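You operate a simulated robot arm through the tools that you are given. There is no shell and no other tool. Be economical: measure what you need, move in short steps, check, and stop when the job is done.

The job below is to be done with a simulated robot arm. You get a single attempt, and the scene is never put back.

Task
Wipe the dye off, light the cover and sort it by what shows.
Fine: blue wipe wet from the wash tin, then back where it lay; a green line means rework tray, none pass tray; switch with dry hands, on before wiping and off last; lamp parked and off.
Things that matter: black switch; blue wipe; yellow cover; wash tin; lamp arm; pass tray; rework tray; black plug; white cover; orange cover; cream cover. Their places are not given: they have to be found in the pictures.

It is judged by the outcome, as a careful person would: the job done as asked, and still so three seconds after it is handed in. It fails if anything else is knocked over, pushed out of place, dropped, spilled or broken. A push-on lid holds only when it is set on centred and level and pressed home; a screw cap is set on level and turned clockwise until tight.

Robot
A 7-joint arm with a two-finger parallel gripper, fixed in place. Base frame: the origin is at the foot of the arm, x ahead of it, y to its left, z up. Lengths are in m, angles in degrees, forces in N, time in s.
Its first joint turns from -66.0 to 66.0 degrees. Payload 1.57 kg.
The tool frame sits at the grasp point between the pads (the TCP): z along the fingers, y along the line on which they close. The tips reach 0.03 m beyond it. Largest opening 0.11 m; finger width 0.024, thickness 0.012; the body of the gripper, 0.048 by 0.112 m, starts 0.078 m behind the TCP.
Orientation is told as [roll, pitch, yaw] about the base's x, y, z axes, in that order, counted from this pose: with the fingers straight down and closing along the base's y, the tool's x points along the base's -x, its y along +y and its z along -z.

Tools
- The arm moves only by the tool step_arm. Its argument "targets" is a list of rows, each an object (a shift or turn left out is 0, a gripper value left out holds the last) with "travel": the shift along the base's x, y, z in m, a list of three; "rot": the turn, a rotation vector about the base's x, y, z in degrees, a list of three; "fingers": the gripper command, from -1 (fully open) to 1 (shut), values between in proportion. In form: [{"travel": [x, y, z], "rot": [ax, ay, az], "fingers": fingers}, ...]. A call has 1 to 10 rows; each row shifts and turns the commanded pose from where the row before left it. Rows are played at 5 a second. More than 0.05 m and 8.6 degrees between two rows, or a gripper value outside its range, and nothing of the call is played. Where a pose cannot be reached the arm comes as near as it can. A force on the tool above 90 N (or 10 N above the force at the start of the call, whichever is more), or a blocked arm, ends the call early, and 0.2 s more pass. Each finger travels about 0.108 m/s and halts on what it meets, pressing with about 42 N; the grip force reading is that of the motor and also rises with nothing between the fingers. The clock runs only during rows and for 0.2 s after the last one: add rows that do not move to give the fingers time. The reply holds the time, the measured pose of the TCP, the force on the tool along the base axes, the opening and the grip force, in the units named above and with some noise.
- Cameras (640 x 400 px; columns grow to the right, rows downward): "scene" is fixed at [0.1789, -0.407, 1.3956]; the picture's right is [0.61, -0.80, 0.00], its down [-0.51, -0.39, -0.77] and it looks along [0.61, 0.46, -0.64] (base axes); focal length 214 px, centre (320, 200). "wrist" rides on the gripper at [-0.036, 0, -0.08] in the tool frame; the picture's right is [0.00, -1.00, 0.00], its down [0.97, 0.00, -0.24] and it looks along [0.24, 0.00, 0.97] (tool axes); focal length 218 px, centre (320, 200).
- capture(camera): a new picture of that camera. No time passes.
- locate(camera, pixels): for up to 12 pixels [column, row] of the newest picture of that camera ("zoom" is the newest enlarged one), the place [x, y, z] in the base frame of the surface seen there, good to about 0.002 m. No time passes.
- close_up(camera, box): a new picture of the part [left, top, right, bottom] of that camera's present view, enlarged. No time passes.
- finish_job(): hands the job in; it is judged then, once.

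Work in short steps. Measure before you move; look again where a grasp or a placing could have gone wrong, and mend it. You have 80 turns and 38 pictures in all, those below and enlarged ones among them. Open the gripper and draw the arm clear of the work before you hand the job in, unless the task says otherwise; then end with one line.

The tools are called after "Call:" as name(argument=value, ...) on one line, values as JSON. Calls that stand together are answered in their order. step_arm: Moves the arm, as the interface text tells. Its arguments: {"type":"object","properties":{"targets":{"type":"array"}},"required":["targets"]} The other tools are called the same way: capture (camera) takes a picture; locate (camera, pixels) gives the place of the surface under pixels of a picture; close_up (camera, box) takes an enlarged picture of a part of a camera's view; finish_job () hands the job in.

At the start:

```text
time: 0.0
position: [0.3543, -0.0685, 1.2945]
ee_rot: [0.0, 0.0, 0.0]
contact_force: [0.1, 1.2, 0.4]
gripper_width: 0.1102
grip_force: 0.1
```

scene: 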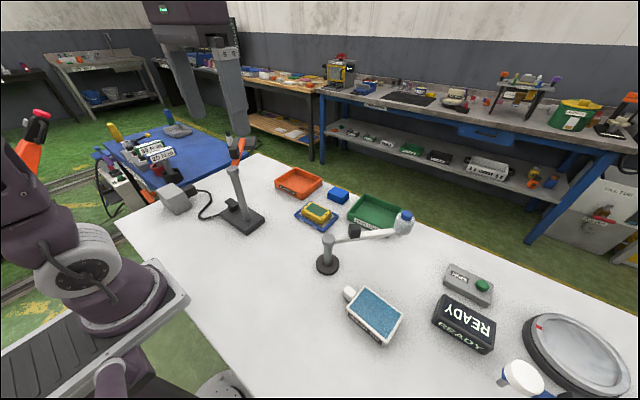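
wrist: 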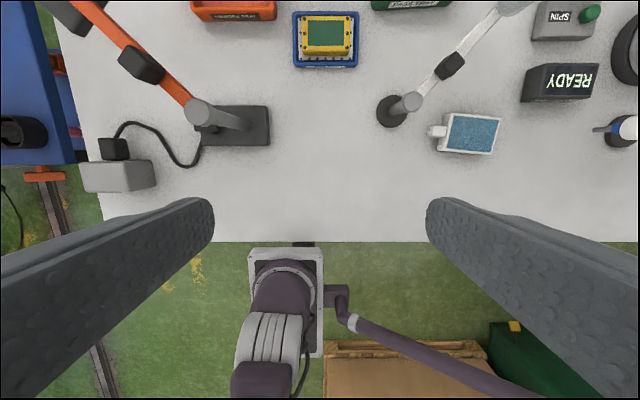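

The scene shows the table with trays, a yellow part near (317,213), a blue block at (338,196), two lamp-like arms and a tin at (375,315). I enlarge both areas to identify them.

Call:
close_up(camera="scene", box=[140, 140, 300, 240])

Call:
close_up(camera="scene", box=[270, 150, 430, 250])

Call:
close_up(camera="scene", box=[300, 220, 540, 370])

```text
4.00 times, centred on (220, 190) of scene
```

zoom: 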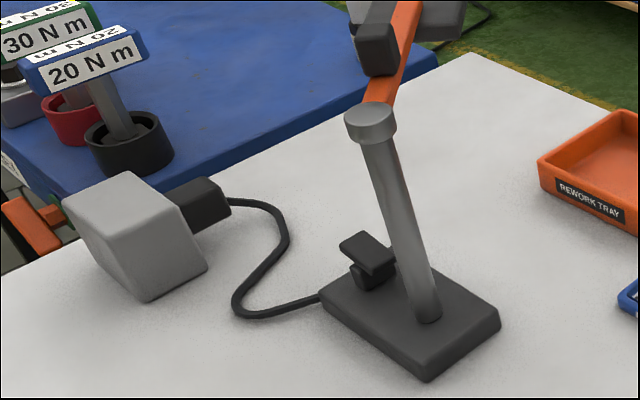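

```text
4.00 times, centred on (350, 200) of scene
```

zoom: 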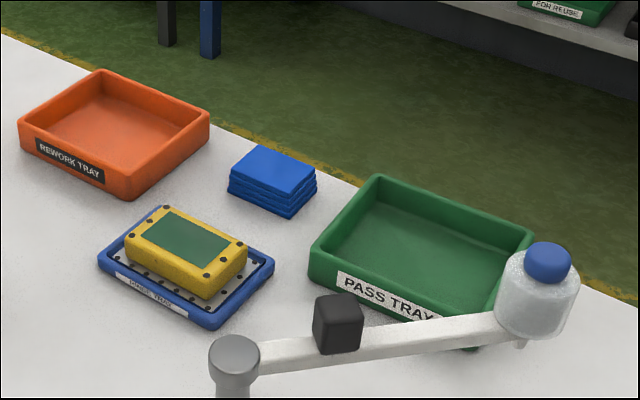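

```text
2.67 times, centred on (420, 295) of scene
```

zoom: 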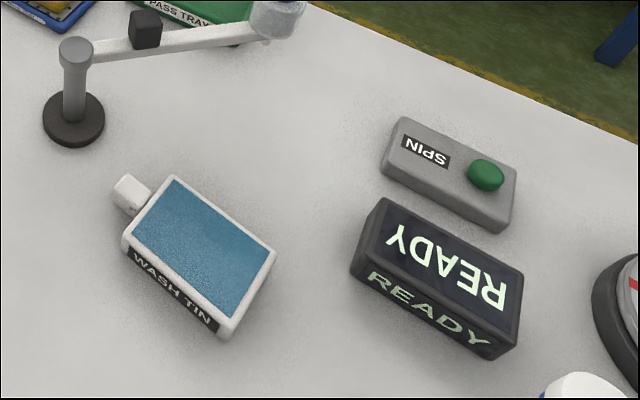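

Next I enlarge the lamp and cover from the wrist view, which looks from above, to see plug, switch and lamp heads.

Call:
close_up(camera="wrist", box=[30, 0, 290, 200])

Call:
close_up(camera="wrist", box=[280, 0, 640, 200])

Call:
close_up(camera="scene", box=[80, 60, 320, 210])

Call:
locate(camera="scene", pixels=[[316, 212], [338, 191], [298, 183], [375, 214], [375, 315], [232, 202], [235, 170], [236, 216], [195, 189], [327, 264], [403, 224], [328, 237]])

```text
2.00 times, centred on (160, 100) of wrist
```

zoom: 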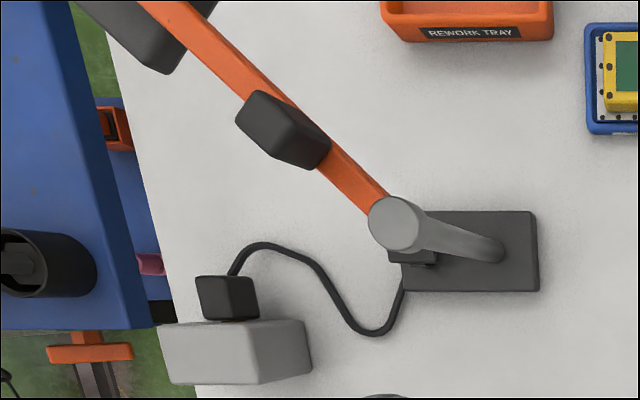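

```text
1.78 times, centred on (460, 100) of wrist
```

zoom: 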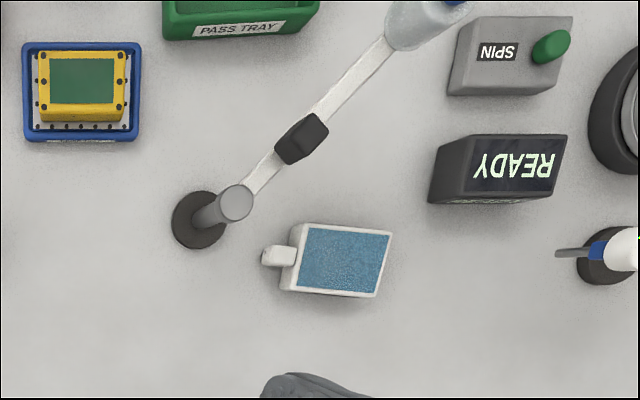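

```text
2.67 times, centred on (200, 135) of scene
```

zoom: 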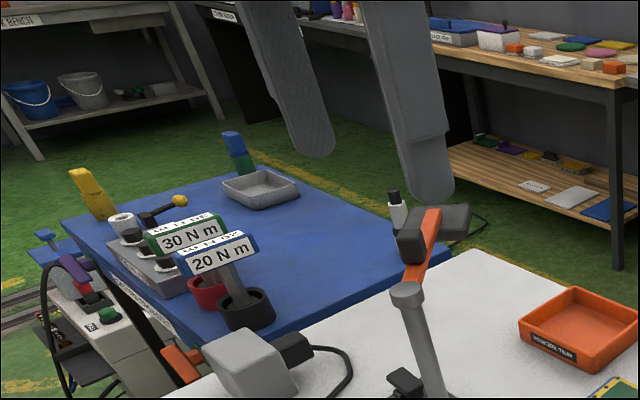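

```text
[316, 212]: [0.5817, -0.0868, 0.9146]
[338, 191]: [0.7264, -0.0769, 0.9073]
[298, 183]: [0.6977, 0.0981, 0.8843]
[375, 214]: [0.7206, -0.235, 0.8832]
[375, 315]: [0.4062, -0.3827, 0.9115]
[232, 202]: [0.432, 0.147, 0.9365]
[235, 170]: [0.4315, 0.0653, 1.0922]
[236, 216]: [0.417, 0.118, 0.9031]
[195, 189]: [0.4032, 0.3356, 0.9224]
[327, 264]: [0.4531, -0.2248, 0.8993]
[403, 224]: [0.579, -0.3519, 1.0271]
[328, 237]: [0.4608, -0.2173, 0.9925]
```

The pictures put the table at z≈0.88, and the lamp is the corded orange arm at left with a rocker at (232,202). I measure its points in the enlarged view and other corners in the scene.

Call:
locate(camera="zoom", pixels=[[445, 215], [412, 245], [407, 293], [405, 378], [428, 222], [463, 210], [415, 222], [400, 372], [412, 388]])

Call:
locate(camera="wrist", pixels=[[326, 34], [143, 62], [180, 15], [207, 112], [228, 130], [110, 10], [437, 131], [470, 132], [326, 63], [115, 145], [300, 18], [353, 18]])

Call:
locate(camera="scene", pixels=[[329, 193], [338, 187], [348, 193], [341, 198], [310, 203], [331, 213], [322, 220], [302, 210], [350, 293], [315, 181], [280, 181], [300, 196]])

```text
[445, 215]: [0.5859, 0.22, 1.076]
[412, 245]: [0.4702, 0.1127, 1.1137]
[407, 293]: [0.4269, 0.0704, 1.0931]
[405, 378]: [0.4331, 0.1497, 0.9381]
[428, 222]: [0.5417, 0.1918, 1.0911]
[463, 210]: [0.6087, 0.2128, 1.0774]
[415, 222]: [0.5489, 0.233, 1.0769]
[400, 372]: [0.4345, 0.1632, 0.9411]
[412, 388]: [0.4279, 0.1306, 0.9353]
```

```text
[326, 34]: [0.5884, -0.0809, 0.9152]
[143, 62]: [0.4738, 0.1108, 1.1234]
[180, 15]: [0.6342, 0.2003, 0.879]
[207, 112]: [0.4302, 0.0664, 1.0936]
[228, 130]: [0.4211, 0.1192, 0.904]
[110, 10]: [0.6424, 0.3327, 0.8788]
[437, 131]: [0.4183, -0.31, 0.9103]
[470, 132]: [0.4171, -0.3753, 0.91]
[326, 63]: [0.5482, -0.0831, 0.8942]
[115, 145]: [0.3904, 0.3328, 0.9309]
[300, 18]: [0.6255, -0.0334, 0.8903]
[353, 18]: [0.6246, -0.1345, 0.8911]
```

```text
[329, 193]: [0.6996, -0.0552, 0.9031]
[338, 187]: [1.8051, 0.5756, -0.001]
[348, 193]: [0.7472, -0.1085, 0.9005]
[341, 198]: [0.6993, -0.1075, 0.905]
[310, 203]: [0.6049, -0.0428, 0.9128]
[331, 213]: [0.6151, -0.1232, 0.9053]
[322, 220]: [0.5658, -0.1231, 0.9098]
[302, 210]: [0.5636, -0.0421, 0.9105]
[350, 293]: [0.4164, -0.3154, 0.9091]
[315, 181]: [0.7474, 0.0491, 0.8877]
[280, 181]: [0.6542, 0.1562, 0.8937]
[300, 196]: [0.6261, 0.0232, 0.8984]
```

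The cover is centred near (0.587,-0.083, top 0.915), wipe (0.723,-0.08), and the lamp pivot (0.43,0.067) with head at ~(0.585,0.22), so a -90° swing puts it over the cover. I move above the switch for a close look, and this also tests the reach and frame.

Call:
step_arm(targets=[{"travel": [0, 0.04, 0], "fingers": 1}, {"travel": [0, 0.045, 0]}, {"travel": [0, 0.045, 0]}, {"travel": [0, 0.045, 0]}, {"travel": [0.01, 0.043, -0.02]}, {"travel": [0.01, 0, -0.03]}, {}, {}])

Call:
close_up(camera="wrist", box=[160, 50, 480, 250])

```text
time: 1.8
position: [0.3739, 0.149, 1.2447]
ee_rot: [-0.1, -0.1, 0.0]
contact_force: [-0.1, 0.1, -0.1]
gripper_width: 0.0
grip_force: 21.6
```

```text
2.00 times, centred on (320, 150) of wrist
```

zoom: 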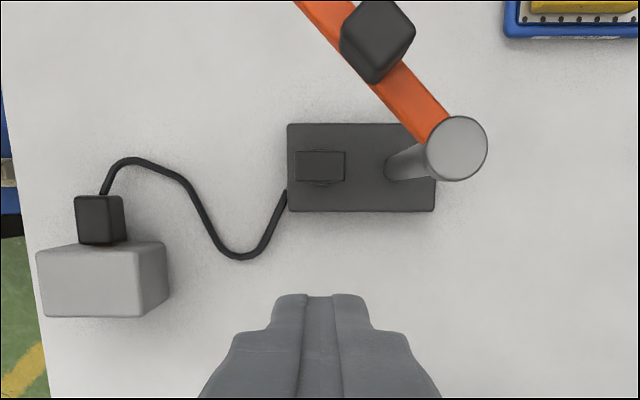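

The paddle switch shows at zoom (320,167) on the lamp base. I measure its ends, plus the block and arm edges.

Call:
locate(camera="zoom", pixels=[[297, 154], [297, 177], [320, 154], [320, 166], [320, 176], [341, 154], [341, 177], [320, 183], [376, 35], [372, 83], [456, 148], [436, 122]])

Call:
close_up(camera="scene", box=[208, 185, 272, 225])

```text
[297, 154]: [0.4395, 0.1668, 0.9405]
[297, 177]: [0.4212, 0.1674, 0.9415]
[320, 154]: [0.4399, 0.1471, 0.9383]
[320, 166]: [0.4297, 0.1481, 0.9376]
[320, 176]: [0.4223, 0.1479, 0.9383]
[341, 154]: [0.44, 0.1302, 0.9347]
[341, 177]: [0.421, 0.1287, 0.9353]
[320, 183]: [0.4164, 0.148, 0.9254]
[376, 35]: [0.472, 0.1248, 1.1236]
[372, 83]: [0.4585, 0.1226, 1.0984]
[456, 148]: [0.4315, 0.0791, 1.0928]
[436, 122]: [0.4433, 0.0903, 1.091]
```

```text
10.00 times, centred on (240, 205) of scene
```

zoom: 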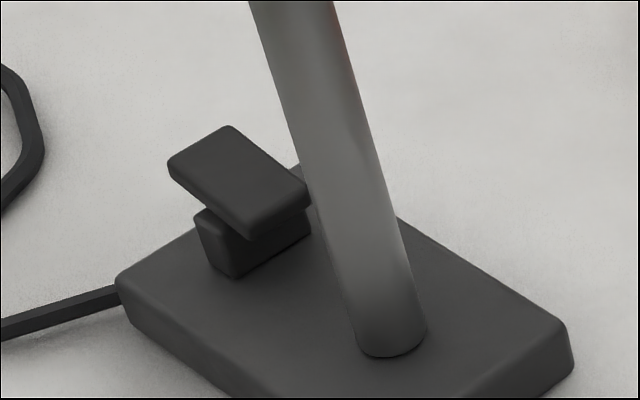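

The paddle runs along y (0.129–0.168) with the high end at +y, so it's off and gets pressed at +y. I turn the closed gripper -45° (parallel to the lamp arm, for clearance) above (0.430,0.167) and descend to just above it.

Call:
step_arm(targets=[{"travel": [0.01, 0.003, 0], "rot": [0, 0, -7.5]}, {"travel": [0.01, 0.003, 0], "rot": [0, 0, -7.5]}, {"travel": [0.01, 0.003, 0], "rot": [0, 0, -7.5]}, {"travel": [0.01, 0.003, 0], "rot": [0, 0, -7.5]}, {"travel": [0.01, 0.003, 0], "rot": [0, 0, -7.5]}, {"travel": [0.006, 0.003, 0], "rot": [0, 0, -7.5]}, {}, {}])

Call:
step_arm(targets=[{"travel": [0, 0, -0.05]}, {"travel": [0, 0, -0.05]}, {"travel": [0, 0, -0.05]}, {"travel": [0, 0, -0.05]}, {"travel": [0, 0, -0.04]}, {"travel": [0, 0, -0.02]}, {}, {}])

Call:
close_up(camera="scene", box=[160, 110, 320, 210])

```text
time: 3.6
position: [0.4302, 0.1661, 1.2458]
ee_rot: [0.1, 0.0, -45.0]
contact_force: [-0.8, -1.1, -1.1]
gripper_width: 0.0001
grip_force: 20.9
```

```text
time: 5.4
position: [0.4317, 0.167, 0.985]
ee_rot: [-0.1, 0.0, -45.0]
contact_force: [0.2, 0.4, 0.6]
gripper_width: 0.0
grip_force: 21.1
```

```text
4.00 times, centred on (240, 160) of scene
```

zoom: 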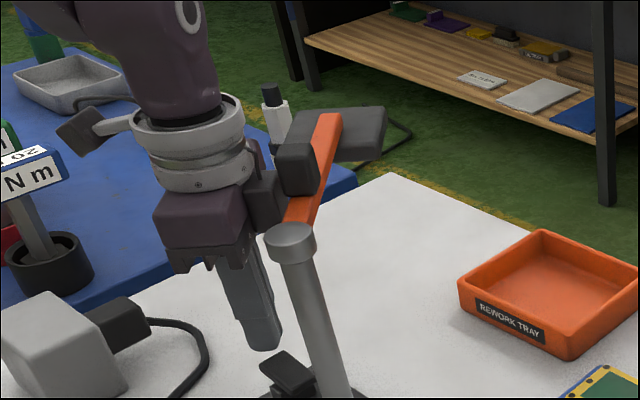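

The tip sits just above the paddle's far end with the body clear of the lamp arm. I press down in small steps.

Call:
step_arm(targets=[{"travel": [0, 0, -0.01]}, {"travel": [0, 0, -0.005]}, {"travel": [0, 0, -0.004]}, {"travel": [0, 0, -0.003]}, {}])

Call:
step_arm(targets=[{"travel": [0, 0, 0.03]}, {"travel": [0, 0, 0.05]}, {}])

Call:
capture(camera="scene")

Call:
close_up(camera="scene", box=[208, 155, 304, 215])

```text
time: 6.4
position: [0.4303, 0.1689, 0.9693]
ee_rot: [0.4, 0.0, -44.8]
contact_force: [-12.6, -1.8, 29.1]
gripper_width: 0.0
grip_force: 21.0
stopped in row 5: the force on the tool passed its limit (the readings are from after the stop); the commanded pose is now the measured one
```

```text
time: 7.2
position: [0.4319, 0.1688, 1.0481]
ee_rot: [0.4, -0.1, -44.9]
contact_force: [0.5, 0.5, 0.0]
gripper_width: 0.0001
grip_force: 21.8
```

```text
26 pictures are left
```

scene: 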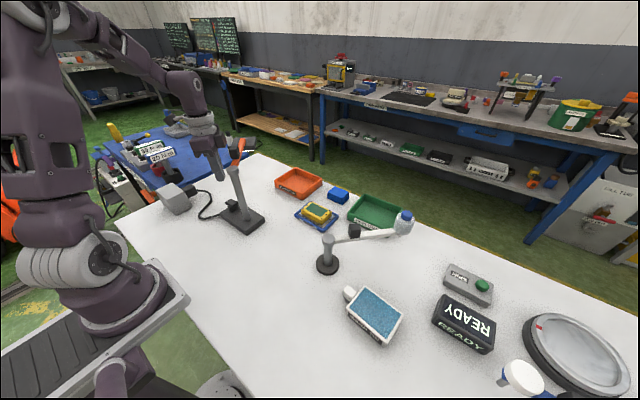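

```text
6.67 times, centred on (256, 185) of scene
```

zoom: 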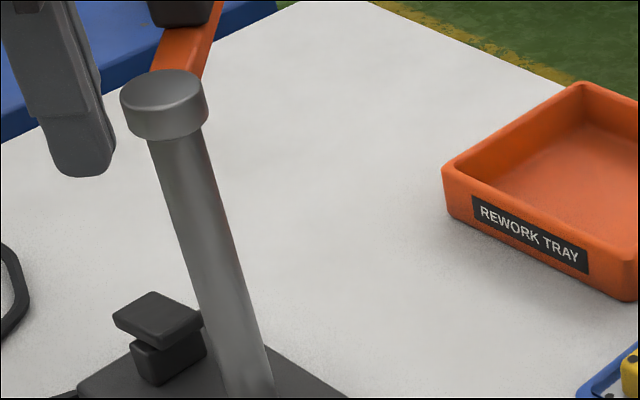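

The paddle now looks tilted differently; I measure its ends in the enlarged view, at (125,312) and (185,330).

Call:
locate(camera="zoom", pixels=[[120, 316], [135, 310], [150, 296], [158, 315], [175, 325], [195, 313], [183, 333]])

Call:
close_up(camera="scene", box=[176, 125, 272, 185])

```text
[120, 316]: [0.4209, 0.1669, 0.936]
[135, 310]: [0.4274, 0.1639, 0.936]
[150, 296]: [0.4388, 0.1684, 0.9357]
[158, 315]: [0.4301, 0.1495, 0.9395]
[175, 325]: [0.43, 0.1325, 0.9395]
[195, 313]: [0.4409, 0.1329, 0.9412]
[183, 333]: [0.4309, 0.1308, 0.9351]
```

```text
6.67 times, centred on (224, 155) of scene
```

zoom: 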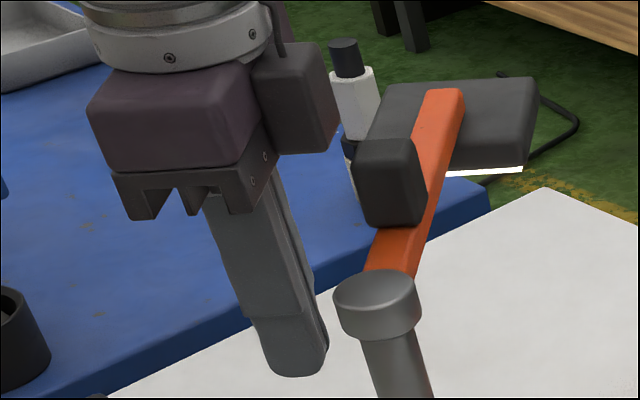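

The rocker flipped (+y end now 0.936) and the lamp's underside glows white: it's on. I lift, undo the turn and go toward the wipe, opening the fingers.

Call:
step_arm(targets=[{"travel": [0, 0, 0.05]}, {"travel": [0, 0, 0.05]}, {"travel": [0, 0, 0.05]}, {"travel": [0, 0, 0.03]}, {"travel": [0.02, -0.045, 0], "rot": [0, 0, 7.5]}, {"travel": [0.02, -0.045, 0], "rot": [0, 0, 7.5]}, {"travel": [0.02, -0.045, 0], "rot": [0, 0, 7.5]}, {"travel": [0.02, -0.045, 0], "rot": [0, 0, 7.5]}, {"travel": [0.02, -0.045, 0], "rot": [0, 0, 7.5]}, {"travel": [0.035, -0.025, 0], "rot": [0, 0, 7.5]}])

Call:
step_arm(targets=[{"travel": [0.04, 0, -0.02], "fingers": -1}, {"travel": [0.04, 0, -0.03]}, {"travel": [0.04, 0, -0.04]}, {"travel": [0.035, 0, -0.05]}, {}, {}])

Call:
capture(camera="wrist")

```text
time: 9.4
position: [0.5663, -0.0817, 1.2281]
ee_rot: [0.5, -0.1, 0.2]
contact_force: [0.3, -0.6, 0.4]
gripper_width: 0.0
grip_force: 20.8
```

```text
refused: row 3 steps farther than a row can; nothing moved
```

```text
23 pictures are left
```

wrist: 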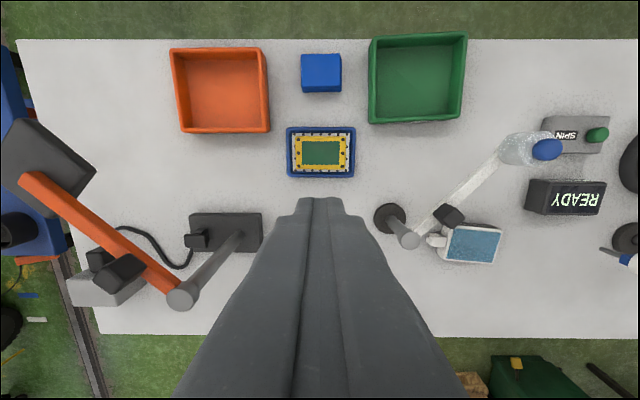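

Good overhead view. I measure wipe, cover, trays and tin here.

Call:
locate(camera="wrist", pixels=[[304, 57], [338, 57], [321, 84], [321, 73], [297, 139], [344, 139], [345, 170], [297, 170], [218, 90], [417, 80], [450, 243], [495, 245]])

Call:
step_arm(targets=[{"travel": [0.04, 0, -0.02], "fingers": -1}, {"travel": [0.04, 0, -0.03]}, {"travel": [0.04, 0, -0.03]}, {"travel": [0.037, 0, -0.03]}, {"travel": [0, 0, -0.04]}, {"travel": [0, 0, -0.05]}, {}, {}])

```text
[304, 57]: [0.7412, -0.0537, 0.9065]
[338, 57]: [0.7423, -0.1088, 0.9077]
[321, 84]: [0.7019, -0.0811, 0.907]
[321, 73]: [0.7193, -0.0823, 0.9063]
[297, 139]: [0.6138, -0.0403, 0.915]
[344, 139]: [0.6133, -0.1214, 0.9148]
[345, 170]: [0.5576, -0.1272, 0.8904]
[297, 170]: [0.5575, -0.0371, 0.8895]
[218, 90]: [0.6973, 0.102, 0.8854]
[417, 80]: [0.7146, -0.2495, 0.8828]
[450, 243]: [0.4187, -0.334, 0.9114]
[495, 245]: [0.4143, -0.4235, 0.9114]
```

```text
time: 11.2
position: [0.6362, -0.0415, 1.0512]
ee_rot: [0.5, -0.1, 0.0]
contact_force: [-0.1, 0.3, 0.2]
gripper_width: 0.1101
grip_force: 0.1
out of reach, approached as far as the arm can: row 1, 2, 3, 4
```

The arm was short of reach high up but the lower rows were fine. I try moving out again from this lower height.

Call:
step_arm(targets=[{"travel": [0, -0.04, -0.03]}, {"travel": [0.02, 0, -0.02]}, {"travel": [0.02, 0, 0]}, {}])

```text
time: 12.2
position: [0.6759, -0.0824, 1.0007]
ee_rot: [0.5, -0.1, 0.1]
contact_force: [-0.7, -0.7, -0.4]
gripper_width: 0.1101
grip_force: 0.0
```

That works. Continue to above the wipe at (0.722,-0.081) and descend.

Call:
step_arm(targets=[{"travel": [0.023, 0, 0]}, {"travel": [0.023, 0.001, 0]}, {"travel": [0, 0, -0.04]}, {}, {}])

Call:
capture(camera="wrist")

```text
time: 13.4
position: [0.6782, -0.0802, 0.9611]
ee_rot: [0.6, -0.1, 0.2]
contact_force: [0.3, 0.6, -0.1]
gripper_width: 0.1101
grip_force: 0.0
out of reach, approached as far as the arm can: row 1, 2
```

```text
22 pictures are left
```

wrist: 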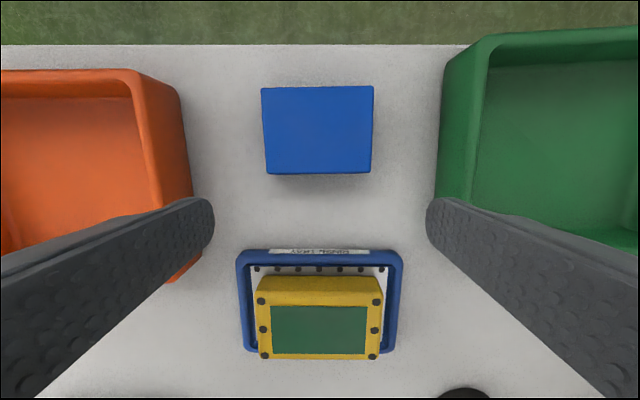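

Straight down the arm tops out at x≈0.678; the wipe (317,130) is ~4 cm further. I tilt the fingers outward about y by 21° and then move out.

Call:
step_arm(targets=[{"rot": [0, -7, 0]}, {"rot": [0, -7, 0]}, {"rot": [0, -7, 0]}, {"travel": [0.017, 0, 0]}, {"travel": [0.016, 0, 0]}, {}, {}])

Call:
capture(camera="wrist")

```text
time: 15.0
position: [0.7131, -0.0817, 0.9596]
ee_rot: [0.3, -21.0, 0.1]
contact_force: [-0.4, 0.5, 0.2]
gripper_width: 0.1098
grip_force: 0.1
```

```text
21 pictures are left
```

wrist: 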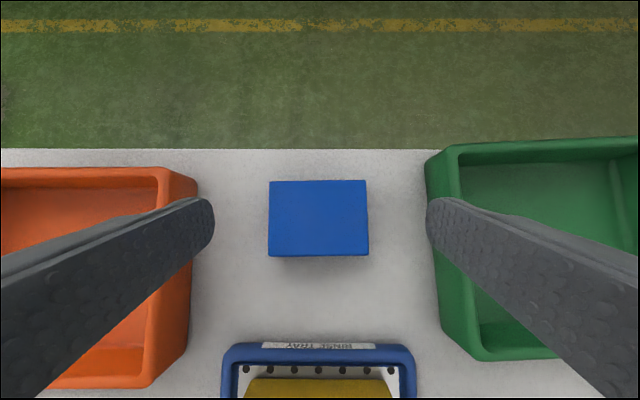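

Reached (0.713,-0.082). The wipe is centred; I narrow the fingers to ~0.08 so they stay clear of both trays, descend to TCP 0.922 and close.

Call:
step_arm(targets=[{"fingers": -0.45}, {"travel": [0, 0, -0.02]}, {"travel": [0, 0, -0.017]}, {}, {"fingers": 1}, {}, {}, {}])

Call:
capture(camera="wrist")

```text
time: 16.8
position: [0.7115, -0.0819, 0.9239]
ee_rot: [0.5, -21.2, 0.1]
contact_force: [0.4, -0.2, -0.3]
gripper_width: 0.0685
grip_force: 42.1
```

```text
20 pictures are left
```

wrist: 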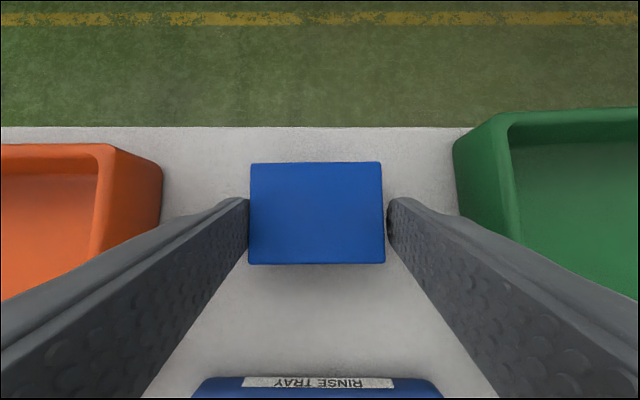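

The wipe is gripped (opening 0.0685). I lift it level, keeping the tilt, and carry it over toward the wash tin.

Call:
step_arm(targets=[{"travel": [0, 0, 0.03]}, {"travel": [0, 0, 0.04]}, {"travel": [0, 0, 0.04]}, {"travel": [-0.03, 0, 0.035]}, {"travel": [-0.03, 0, 0.035]}, {"travel": [-0.03, 0, 0.03]}, {"travel": [-0.03, -0.035, 0]}, {"travel": [-0.03, -0.035, 0]}, {"travel": [-0.03, -0.035, 0]}, {}])

Call:
step_arm(targets=[{"travel": [-0.02, -0.04, 0]}, {"travel": [-0.03, -0.037, 0]}, {"travel": [-0.03, -0.037, 0]}, {"travel": [-0.03, -0.037, 0]}, {"travel": [-0.013, -0.037, 0]}, {}, {}])

Call:
capture(camera="scene")

```text
time: 19.0
position: [0.5306, -0.1844, 1.1333]
ee_rot: [0.5, -21.1, 0.1]
contact_force: [-0.5, 0.5, -0.2]
gripper_width: 0.0685
grip_force: 41.6
```

```text
time: 20.6
position: [0.4089, -0.3727, 1.1326]
ee_rot: [0.4, -21.1, 0.3]
contact_force: [-1.3, 0.0, -0.2]
gripper_width: 0.0688
grip_force: 42.3
```

```text
19 pictures are left
```

scene: 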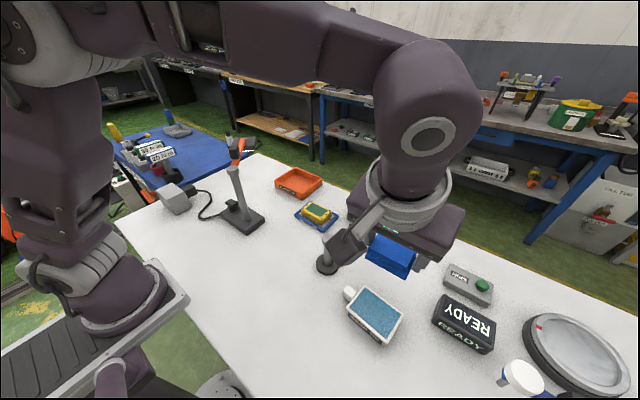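

The tin surface is visible around (375,315); I locate its corners for centring.

Call:
locate(camera="scene", pixels=[[367, 289], [403, 318], [387, 340], [349, 308], [366, 293], [398, 319], [386, 336], [352, 308], [375, 315]])

Call:
close_up(camera="scene", box=[310, 220, 470, 360])

```text
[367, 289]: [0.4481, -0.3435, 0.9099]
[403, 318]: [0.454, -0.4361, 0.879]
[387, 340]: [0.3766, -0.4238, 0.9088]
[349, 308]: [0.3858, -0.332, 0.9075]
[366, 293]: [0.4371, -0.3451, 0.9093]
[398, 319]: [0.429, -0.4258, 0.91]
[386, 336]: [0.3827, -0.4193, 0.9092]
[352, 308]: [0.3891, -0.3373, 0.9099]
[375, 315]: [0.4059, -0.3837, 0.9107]
```

```text
2.86 times, centred on (390, 290) of scene
```

zoom: 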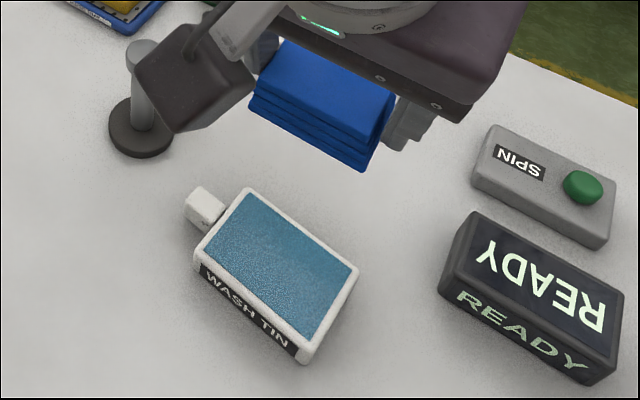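

The tin holds a flush wet pad centred (0.411,-0.383) at z 0.910. I centre the wipe over it and descend to just above contact (TCP 0.96).

Call:
step_arm(targets=[{"travel": [-0.008, -0.01, -0.03]}, {"travel": [0, 0, -0.045]}, {"travel": [0, 0, -0.045]}, {"travel": [0, 0, -0.04]}, {"travel": [0, 0, -0.012]}, {}])

Call:
step_arm(targets=[{"travel": [0, 0, -0.003]}, {"travel": [0, 0, -0.003]}, {"travel": [0, 0, -0.002]}, {"travel": [0, 0, -0.002]}, {}, {}, {}])

Call:
close_up(camera="scene", box=[310, 240, 470, 360])

```text
time: 22.0
position: [0.4006, -0.3836, 0.962]
ee_rot: [0.3, -21.2, 0.2]
contact_force: [0.7, -0.1, -0.3]
gripper_width: 0.0686
grip_force: 42.1
```

```text
time: 23.6
position: [0.4007, -0.3833, 0.9526]
ee_rot: [0.3, -21.2, 0.2]
contact_force: [-2.5, 3.6, 23.0]
gripper_width: 0.0687
grip_force: 41.9
```

```text
3.33 times, centred on (390, 300) of scene
```

zoom: 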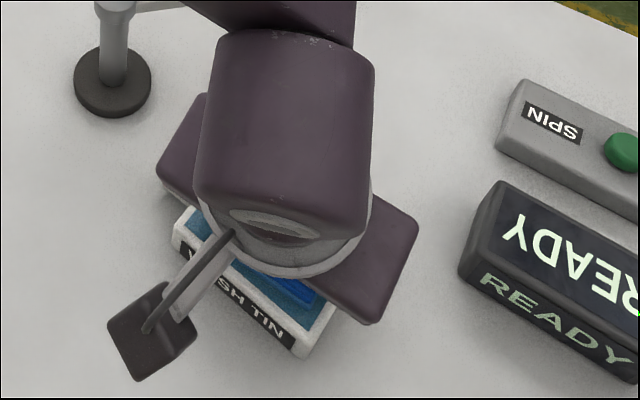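

Pressed at 23 N: the wipe is wetted. I lift it and carry it over to the cover, stopping high.

Call:
step_arm(targets=[{"travel": [0, 0, 0.02]}, {"travel": [0, 0, 0.04]}, {"travel": [0, 0, 0.04]}, {"travel": [0, 0, 0.04]}, {"travel": [0, 0, 0.04]}, {"travel": [0.022, 0.0376, 0]}, {"travel": [0.022, 0.0376, 0]}, {"travel": [0.022, 0.0376, 0]}, {"travel": [0.022, 0.0376, 0]}, {}])

Call:
step_arm(targets=[{"travel": [0.022, 0.0376, 0]}, {"travel": [0.022, 0.0376, 0]}, {"travel": [0.022, 0.0376, 0]}, {"travel": [0.021, 0.0376, 0]}, {"travel": [0, 0, -0.04]}, {"travel": [0, 0, -0.04]}, {"travel": [0, 0, -0.04]}, {}, {}])

Call:
close_up(camera="scene", box=[260, 160, 420, 260])

```text
time: 25.8
position: [0.4872, -0.2344, 1.1316]
ee_rot: [0.3, -21.1, 0.2]
contact_force: [0.2, 0.3, 0.6]
gripper_width: 0.0684
grip_force: 41.4
```

```text
time: 27.8
position: [0.5759, -0.0811, 1.0129]
ee_rot: [0.4, -21.0, 0.1]
contact_force: [0.2, -0.9, 0.0]
gripper_width: 0.0685
grip_force: 42.4
```

```text
4.00 times, centred on (340, 210) of scene
```

zoom: 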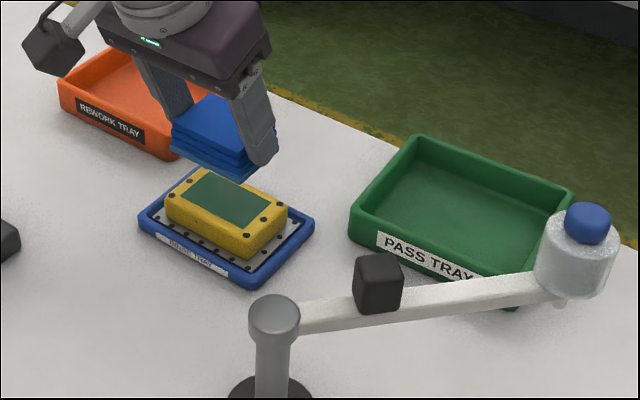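

The wipe hangs level above the cover. I descend to a light contact and then check force before stroking.

Call:
step_arm(targets=[{"travel": [0, -0.001, -0.04]}, {"travel": [0, 0, -0.01]}, {"travel": [0, 0, -0.004]}, {"travel": [0, 0, -0.002]}, {}])

```text
time: 29.0
position: [0.5759, -0.0843, 0.9569]
ee_rot: [0.5, -21.2, 0.3]
contact_force: [-4.7, 3.0, 14.7]
gripper_width: 0.0685
grip_force: 41.8
```

Contact at 15 N. I make short gentle strokes across the panel.

Call:
step_arm(targets=[{"travel": [0, 0.008, 0]}, {"travel": [0, 0.008, 0]}, {"travel": [0, -0.01, 0]}, {"travel": [0, -0.01, 0]}, {"travel": [0, -0.01, 0]}, {"travel": [0.006, 0.01, 0]}, {"travel": [-0.006, 0.01, 0]}, {"travel": [-0.006, -0.006, 0]}, {"travel": [0.006, 0, 0]}, {}])

Call:
step_arm(targets=[{"travel": [0, 0, 0.02]}, {"travel": [0, 0, 0.04]}, {"travel": [0, 0, 0.04]}, {}])

Call:
close_up(camera="scene", box=[260, 160, 420, 260])

```text
time: 31.2
position: [0.5742, -0.0835, 0.9575]
ee_rot: [0.6, -20.9, 0.2]
contact_force: [-14.2, 10.3, 36.6]
gripper_width: 0.0686
grip_force: 41.4
```

```text
time: 32.2
position: [0.5748, -0.084, 1.0561]
ee_rot: [0.4, -21.0, 0.1]
contact_force: [0.0, 1.2, -0.3]
gripper_width: 0.0688
grip_force: 42.4
```

```text
4.00 times, centred on (340, 210) of scene
```

zoom: 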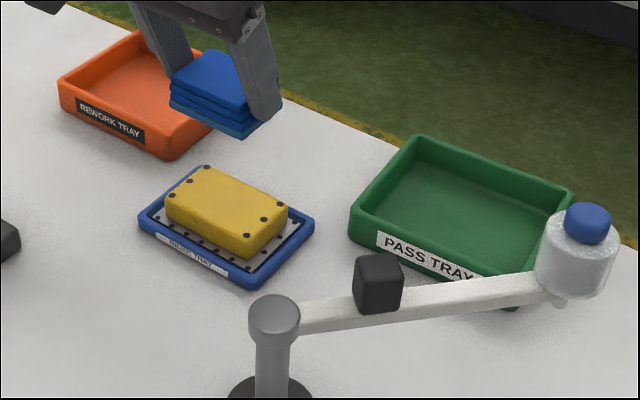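

The dye is gone. I carry the wipe back to its original spot (grasp pose 0.7115,-0.082,0.924).

Call:
step_arm(targets=[{"travel": [0.03, 0, -0.01]}, {"travel": [0.035, 0.001, -0.01]}, {"travel": [0.035, 0.001, -0.01]}, {"travel": [0.0367, 0, -0.01]}, {}, {"travel": [0, 0, -0.04]}, {"travel": [0, 0, -0.035]}, {}])

```text
time: 34.0
position: [0.7129, -0.0822, 0.9405]
ee_rot: [0.4, -21.2, 0.1]
contact_force: [0.8, 0.3, -0.4]
gripper_width: 0.0688
grip_force: 41.8
```

Aligned within 1–2 mm. I lower the rest, release to a narrow opening and lift.

Call:
step_arm(targets=[{"travel": [-0.001, 0, -0.01]}, {"travel": [0, 0, -0.006]}, {}, {"fingers": -0.45}, {}, {}, {"travel": [0, 0, 0.03]}, {"travel": [0, 0, 0.04]}, {"travel": [0, 0, 0.03]}, {}])

Call:
capture(camera="wrist")

```text
time: 36.2
position: [0.7106, -0.0817, 1.0259]
ee_rot: [0.4, -21.0, 0.1]
contact_force: [-0.6, -0.1, 0.5]
gripper_width: 0.08
grip_force: 0.0
```

```text
14 pictures are left
```

wrist: 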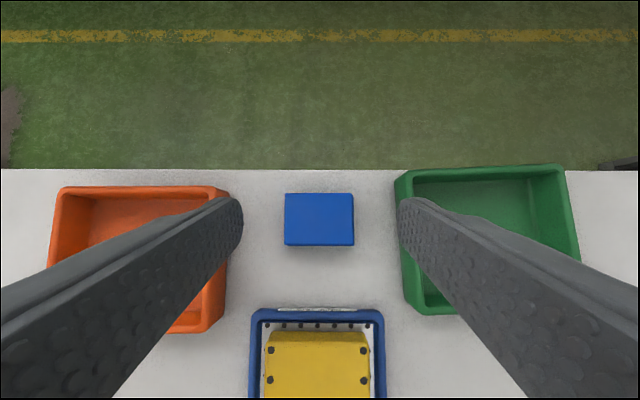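

The wipe is back in place. Next the lamp: I go up, remove the tilt, and turn +45° above the lamp bar at radius ~0.125 (0.518,0.155) to straddle it.

Call:
locate(camera="wrist", pixels=[[288, 196], [351, 196], [288, 241], [351, 241], [270, 351], [365, 351]])

Call:
step_arm(targets=[{"travel": [-0.04, 0, 0.02], "rot": [0, 7, 0]}, {"travel": [-0.04, 0, 0.02], "rot": [0, 7, 0]}, {"travel": [-0.04, 0, 0.02], "rot": [0, 7, 0]}, {"travel": [0, 0, 0.04]}, {"travel": [0, 0, 0.04]}, {"travel": [0, 0, 0.04], "fingers": -0.09}, {}])

Call:
step_arm(targets=[{"travel": [-0.012, 0.0395, 0], "rot": [0, 0, 7.5]}, {"travel": [-0.012, 0.0395, 0], "rot": [0, 0, 7.5]}, {"travel": [-0.012, 0.0395, 0], "rot": [0, 0, 7.5]}, {"travel": [-0.012, 0.0395, 0], "rot": [0, 0, 7.5]}, {"travel": [-0.012, 0.0395, 0], "rot": [0, 0, 7.5]}, {"travel": [-0.012, 0.0395, 0], "rot": [0, 0, 7.5]}, {}, {}])

Call:
capture(camera="wrist")

```text
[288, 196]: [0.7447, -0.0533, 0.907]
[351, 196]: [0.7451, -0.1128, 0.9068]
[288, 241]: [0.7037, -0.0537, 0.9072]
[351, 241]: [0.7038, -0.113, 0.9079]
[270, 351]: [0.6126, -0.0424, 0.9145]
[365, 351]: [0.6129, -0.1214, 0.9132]
```

```text
time: 37.8
position: [0.5912, -0.0813, 1.2048]
ee_rot: [0.5, 0.0, 0.0]
contact_force: [0.1, -0.1, -0.7]
gripper_width: 0.0604
grip_force: 0.0
```

```text
time: 39.6
position: [0.5191, 0.1548, 1.206]
ee_rot: [0.5, -0.2, 45.3]
contact_force: [0.0, 0.7, 0.2]
gripper_width: 0.0601
grip_force: 0.0
```

```text
13 pictures are left
```

wrist: 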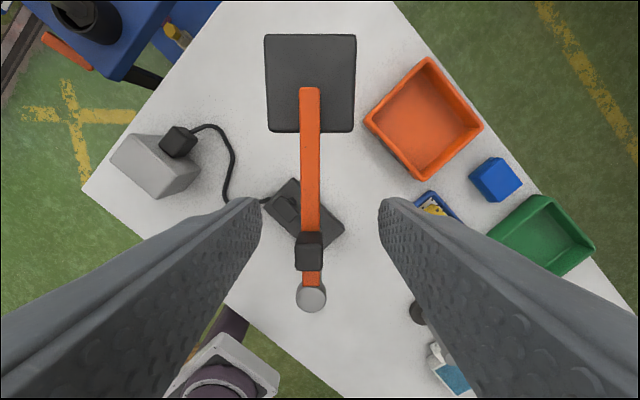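

The bar runs straight up the image at column ~310, between the fingers. I measure bar, head and pivot points exactly.

Call:
locate(camera="wrist", pixels=[[304, 180], [318, 180], [310, 180], [310, 220], [310, 92], [268, 40], [353, 40], [268, 128], [352, 128], [311, 295], [310, 245], [310, 140]])

```text
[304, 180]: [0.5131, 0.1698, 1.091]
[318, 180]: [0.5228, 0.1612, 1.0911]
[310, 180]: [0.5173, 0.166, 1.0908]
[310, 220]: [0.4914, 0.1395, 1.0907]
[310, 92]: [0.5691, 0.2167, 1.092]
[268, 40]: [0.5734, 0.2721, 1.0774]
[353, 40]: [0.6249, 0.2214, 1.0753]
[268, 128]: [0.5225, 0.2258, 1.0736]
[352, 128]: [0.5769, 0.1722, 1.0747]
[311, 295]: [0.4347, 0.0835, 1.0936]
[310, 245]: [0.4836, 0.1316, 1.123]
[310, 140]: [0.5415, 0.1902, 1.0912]
```

Pivot ≈(0.432,0.080), bar width 13 mm at z 1.09, head centre r≈0.20 — over the cover it needs angle ≈ -46°. I centre on the bar at r=0.12, lower to TCP 1.095 and close loosely to 20 mm.

Call:
step_arm(targets=[{"travel": [-0.0025, 0.0103, -0.03]}, {"travel": [0, 0, -0.04]}, {"travel": [0, 0, -0.04]}, {}, {"fingers": 0.636}, {}, {}])

```text
time: 41.2
position: [0.5177, 0.1652, 1.0968]
ee_rot: [0.6, -0.1, 45.2]
contact_force: [-0.3, -0.4, 0.0]
gripper_width: 0.02
grip_force: 0.0
```

I swing the bar clockwise along its arc, first half, turning the gripper with it.

Call:
step_arm(targets=[{"travel": [0.01, -0.0121, 0], "rot": [0, 0, -7.5]}, {"travel": [0.0087, -0.0131, 0], "rot": [0, 0, -7.5]}, {"travel": [0.007, -0.0141, 0], "rot": [0, 0, -7.5]}, {"travel": [0.005, -0.0148, 0], "rot": [0, 0, -7.5]}, {"travel": [0.0031, -0.0154, 0], "rot": [0, 0, -7.5]}, {"travel": [0.001, -0.0157, 0], "rot": [0, 0, -7.5]}, {}])

Call:
step_arm(targets=[{"travel": [-0.001, -0.0157, 0], "rot": [0, 0, -7.5]}, {"travel": [-0.0031, -0.0154, 0], "rot": [0, 0, -7.5]}, {"travel": [-0.005, -0.0148, 0], "rot": [0, 0, -7.5]}, {"travel": [-0.007, -0.0141, 0], "rot": [0, 0, -7.5]}, {"travel": [-0.0087, -0.0131, 0], "rot": [0, 0, -7.5]}, {"travel": [-0.0103, -0.0118, 0], "rot": [0, 0, -7.5]}, {"travel": [-0.0046, -0.0043, 0], "rot": [0, 0, -3]}, {}])

Call:
capture(camera="scene")

Call:
close_up(camera="scene", box=[260, 170, 388, 250])

```text
time: 42.8
position: [0.5512, 0.0803, 1.0964]
ee_rot: [0.5, 0.0, 0.0]
contact_force: [0.3, 1.0, -0.3]
gripper_width: 0.0205
grip_force: 0.1
```

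```text
time: 44.6
position: [0.5119, -0.0078, 1.0951]
ee_rot: [0.7, -0.1, -47.9]
contact_force: [5.2, 7.5, 1.9]
gripper_width: 0.0279
grip_force: 4.2
```

```text
12 pictures are left
```

scene: 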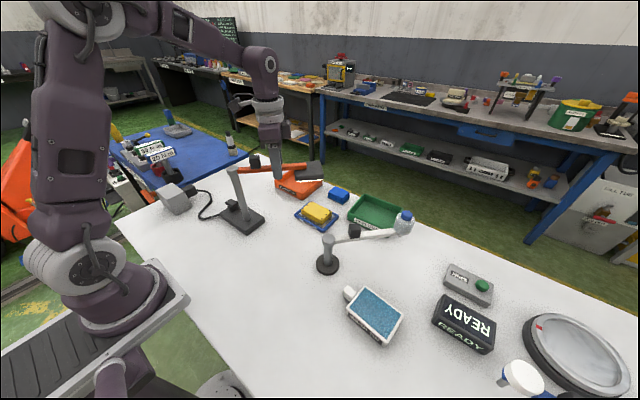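

```text
5.00 times, centred on (324, 210) of scene
```

zoom: 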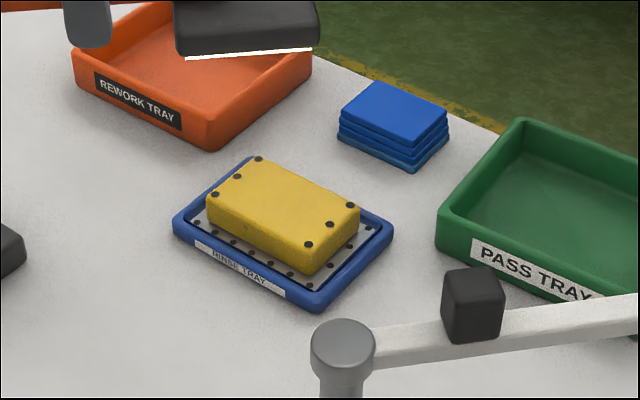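

The head is now lit near the cover, but the fingers were spread slightly, so the bar may be at a stop. I locate the head and bar.

Call:
locate(camera="zoom", pixels=[[180, 40], [250, 25], [310, 35], [315, 5]])

Call:
locate(camera="scene", pixels=[[300, 171], [310, 165], [320, 160], [245, 171], [290, 170], [270, 170], [301, 167], [320, 178]])

Call:
close_up(camera="scene", box=[220, 130, 348, 210])

```text
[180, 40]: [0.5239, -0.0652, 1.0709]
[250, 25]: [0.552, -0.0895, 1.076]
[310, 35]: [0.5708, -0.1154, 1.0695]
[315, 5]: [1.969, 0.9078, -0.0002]
```

```text
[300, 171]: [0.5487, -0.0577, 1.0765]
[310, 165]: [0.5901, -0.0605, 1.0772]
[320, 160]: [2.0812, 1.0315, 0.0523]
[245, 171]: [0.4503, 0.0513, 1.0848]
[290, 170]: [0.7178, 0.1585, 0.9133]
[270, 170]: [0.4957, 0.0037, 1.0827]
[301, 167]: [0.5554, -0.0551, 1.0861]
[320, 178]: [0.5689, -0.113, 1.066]
```

```text
5.00 times, centred on (284, 170) of scene
```

zoom: 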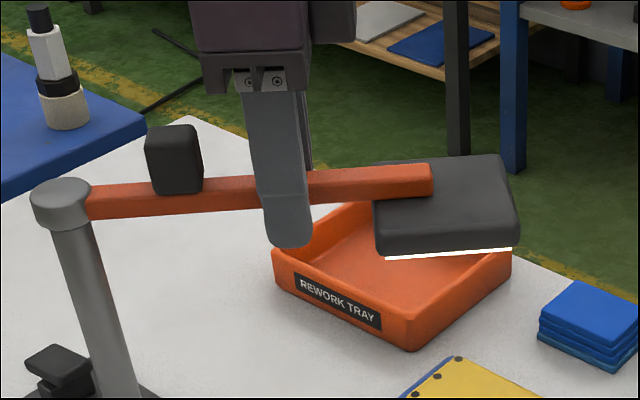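

The head is over the cover (bar at ≈ -47°). I look for a green line with a tight enlargement.

Call:
close_up(camera="scene", box=[294, 195, 342, 225])

Call:
capture(camera="wrist")

```text
13.33 times, centred on (318, 210) of scene
```

zoom: 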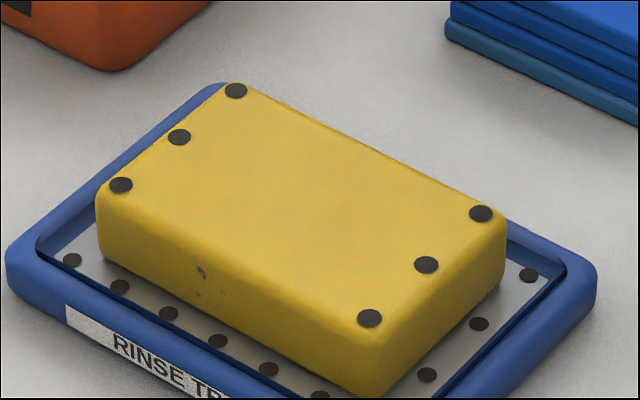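

```text
8 pictures are left
```

wrist: 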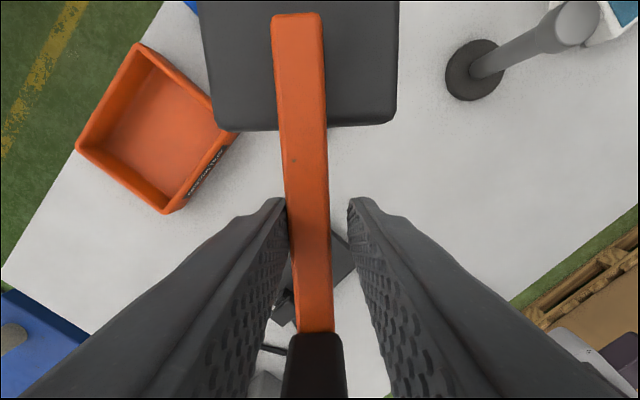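

No green line shows on the top. I verify the bar angle precisely before concluding.

Call:
locate(camera="wrist", pixels=[[299, 30], [308, 200], [316, 310], [210, 125], [393, 120], [300, 110]])

```text
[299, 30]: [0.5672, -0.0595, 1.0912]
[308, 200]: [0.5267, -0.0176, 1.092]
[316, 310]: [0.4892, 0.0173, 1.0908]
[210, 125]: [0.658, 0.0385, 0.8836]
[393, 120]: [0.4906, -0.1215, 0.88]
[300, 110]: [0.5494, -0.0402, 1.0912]
```

The bar is at ≈ -45.5° against its stop (9 N reaction), exactly a quarter turn from parked, with the head over the cover and lit; no green line, so it's a pass. I swing the lamp back along the same arc to parked.

Call:
step_arm(targets=[{"travel": [0.0046, 0.0043, 0], "rot": [0, 0, 3]}, {"travel": [0.0103, 0.0118, 0], "rot": [0, 0, 7.5]}, {}])

Call:
close_up(camera="scene", box=[294, 195, 342, 225])

```text
time: 45.4
position: [0.5262, 0.0059, 1.0946]
ee_rot: [0.5, -0.2, -37.3]
contact_force: [-0.6, -0.9, 0.6]
gripper_width: 0.0205
grip_force: 0.6
```

```text
13.33 times, centred on (318, 210) of scene
```

zoom: 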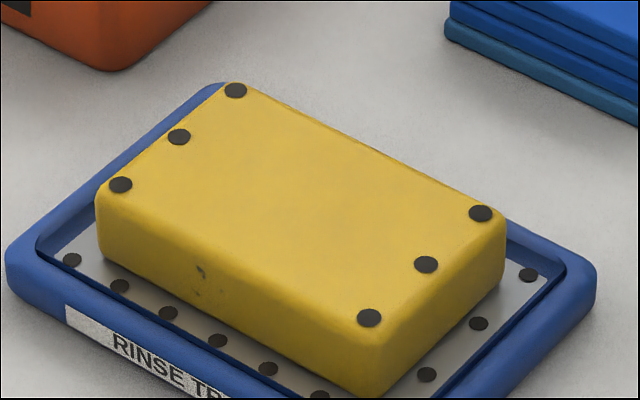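

Still nothing. To be sure the lighting wasn't too brief, I swing back to the stop, dwell about 1.5 s, and look once more.

Call:
step_arm(targets=[{"travel": [-0.0103, -0.0118, 0], "rot": [0, 0, -7.5]}, {"travel": [-0.003, -0.0028, 0], "rot": [0, 0, -2]}, {}, {}, {}, {}, {}, {}, {}])

Call:
close_up(camera="scene", box=[284, 155, 364, 225])

```text
time: 47.4
position: [0.5143, -0.0069, 1.0946]
ee_rot: [0.6, -0.1, -46.9]
contact_force: [3.6, 3.3, 1.6]
gripper_width: 0.0244
grip_force: 2.4
```

```text
5.71 times, centred on (324, 190) of scene
```

zoom: 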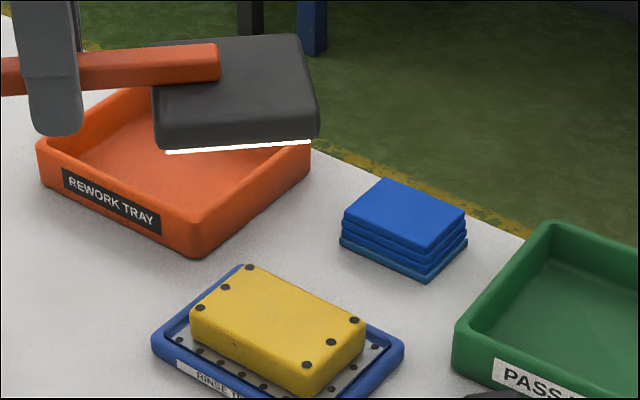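

Lit with dwell and no line: pass. I swing the lamp back to parked.

Call:
step_arm(targets=[{"travel": [0.003, 0.0028, 0], "rot": [0, 0, 2]}, {"travel": [0.0103, 0.0118, 0], "rot": [0, 0, 7.5]}, {"travel": [0.0087, 0.0131, 0], "rot": [0, 0, 7.5]}, {"travel": [0.007, 0.0141, 0], "rot": [0, 0, 7.5]}, {"travel": [0.005, 0.0148, 0], "rot": [0, 0, 7.5]}, {"travel": [0.0031, 0.0154, 0], "rot": [0, 0, 7.5]}, {"travel": [0.001, 0.0157, 0], "rot": [0, 0, 7.5]}, {}])

Call:
step_arm(targets=[{"travel": [-0.001, 0.0157, 0], "rot": [0, 0, 7.5]}, {"travel": [-0.0031, 0.0154, 0], "rot": [0, 0, 7.5]}, {"travel": [-0.005, 0.0148, 0], "rot": [0, 0, 7.5]}, {"travel": [-0.007, 0.0141, 0], "rot": [0, 0, 7.5]}, {"travel": [-0.0087, 0.0131, 0], "rot": [0, 0, 7.5]}, {"travel": [-0.0105, 0.0121, 0], "rot": [0, 0, 7.7]}, {"travel": [-0.0035, 0.0034, 0], "rot": [0, 0, 2.3]}, {}, {}])

```text
time: 49.2
position: [0.5512, 0.0799, 1.0948]
ee_rot: [0.5, 0.0, 0.2]
contact_force: [0.8, -0.6, 1.5]
gripper_width: 0.0201
grip_force: 0.3
```

```text
time: 51.2
position: [0.5135, 0.1681, 1.0949]
ee_rot: [0.4, 0.0, 47.6]
contact_force: [2.0, -6.4, -0.1]
gripper_width: 0.0262
grip_force: 3.4
```

The bar met its parked stop (fingers slightly spread, 6 N). I open, lift and check with the wrist camera.

Call:
step_arm(targets=[{"travel": [0.003, -0.003, 0], "rot": [0, 0, -2.3]}, {"fingers": -0.09}, {}, {"travel": [0, 0, 0.04]}, {"travel": [0, 0, 0.04]}, {"travel": [0, 0, 0.03]}, {}])

Call:
capture(camera="wrist")

Call:
locate(camera="wrist", pixels=[[310, 140], [310, 180], [310, 220]])

```text
time: 52.8
position: [0.5176, 0.1652, 1.2057]
ee_rot: [0.6, -0.2, 45.3]
contact_force: [0.2, -0.5, -0.2]
gripper_width: 0.0603
grip_force: 0.1
```

```text
5 pictures are left
```

wrist: 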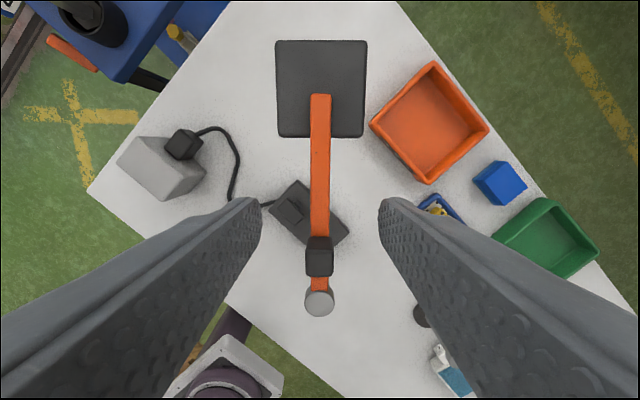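

```text
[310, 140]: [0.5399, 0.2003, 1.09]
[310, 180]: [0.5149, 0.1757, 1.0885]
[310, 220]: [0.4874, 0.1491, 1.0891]
```

The lamp is parked as before. Now I measure the liner under the cover and the pass tray's walls and floor.

Call:
locate(camera="zoom", pixels=[[221, 361], [370, 350], [305, 393], [230, 345], [330, 370]])

Call:
locate(camera="scene", pixels=[[364, 195], [349, 217], [385, 212], [370, 222], [402, 209], [366, 203], [357, 214], [380, 226], [398, 212], [376, 200]])

Call:
locate(camera="wrist", pixels=[[543, 200], [596, 245], [560, 277], [497, 240], [545, 240], [540, 215], [580, 247]])

```text
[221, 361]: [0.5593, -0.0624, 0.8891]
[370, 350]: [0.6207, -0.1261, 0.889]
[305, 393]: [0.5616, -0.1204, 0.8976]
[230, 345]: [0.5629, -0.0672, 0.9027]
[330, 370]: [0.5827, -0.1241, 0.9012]
```

```text
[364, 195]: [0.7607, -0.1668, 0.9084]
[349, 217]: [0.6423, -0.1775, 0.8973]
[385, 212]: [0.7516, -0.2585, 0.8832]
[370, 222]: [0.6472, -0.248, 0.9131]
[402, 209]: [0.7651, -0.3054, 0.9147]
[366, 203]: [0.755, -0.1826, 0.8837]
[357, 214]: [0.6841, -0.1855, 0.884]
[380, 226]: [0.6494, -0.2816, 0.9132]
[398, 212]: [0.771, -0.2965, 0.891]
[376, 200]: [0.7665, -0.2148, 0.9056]
```

```text
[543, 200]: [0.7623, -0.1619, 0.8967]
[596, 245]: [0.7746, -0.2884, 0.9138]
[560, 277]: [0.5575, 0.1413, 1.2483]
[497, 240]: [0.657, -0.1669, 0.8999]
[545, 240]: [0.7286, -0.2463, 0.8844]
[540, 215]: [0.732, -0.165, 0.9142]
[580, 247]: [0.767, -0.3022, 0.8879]
```

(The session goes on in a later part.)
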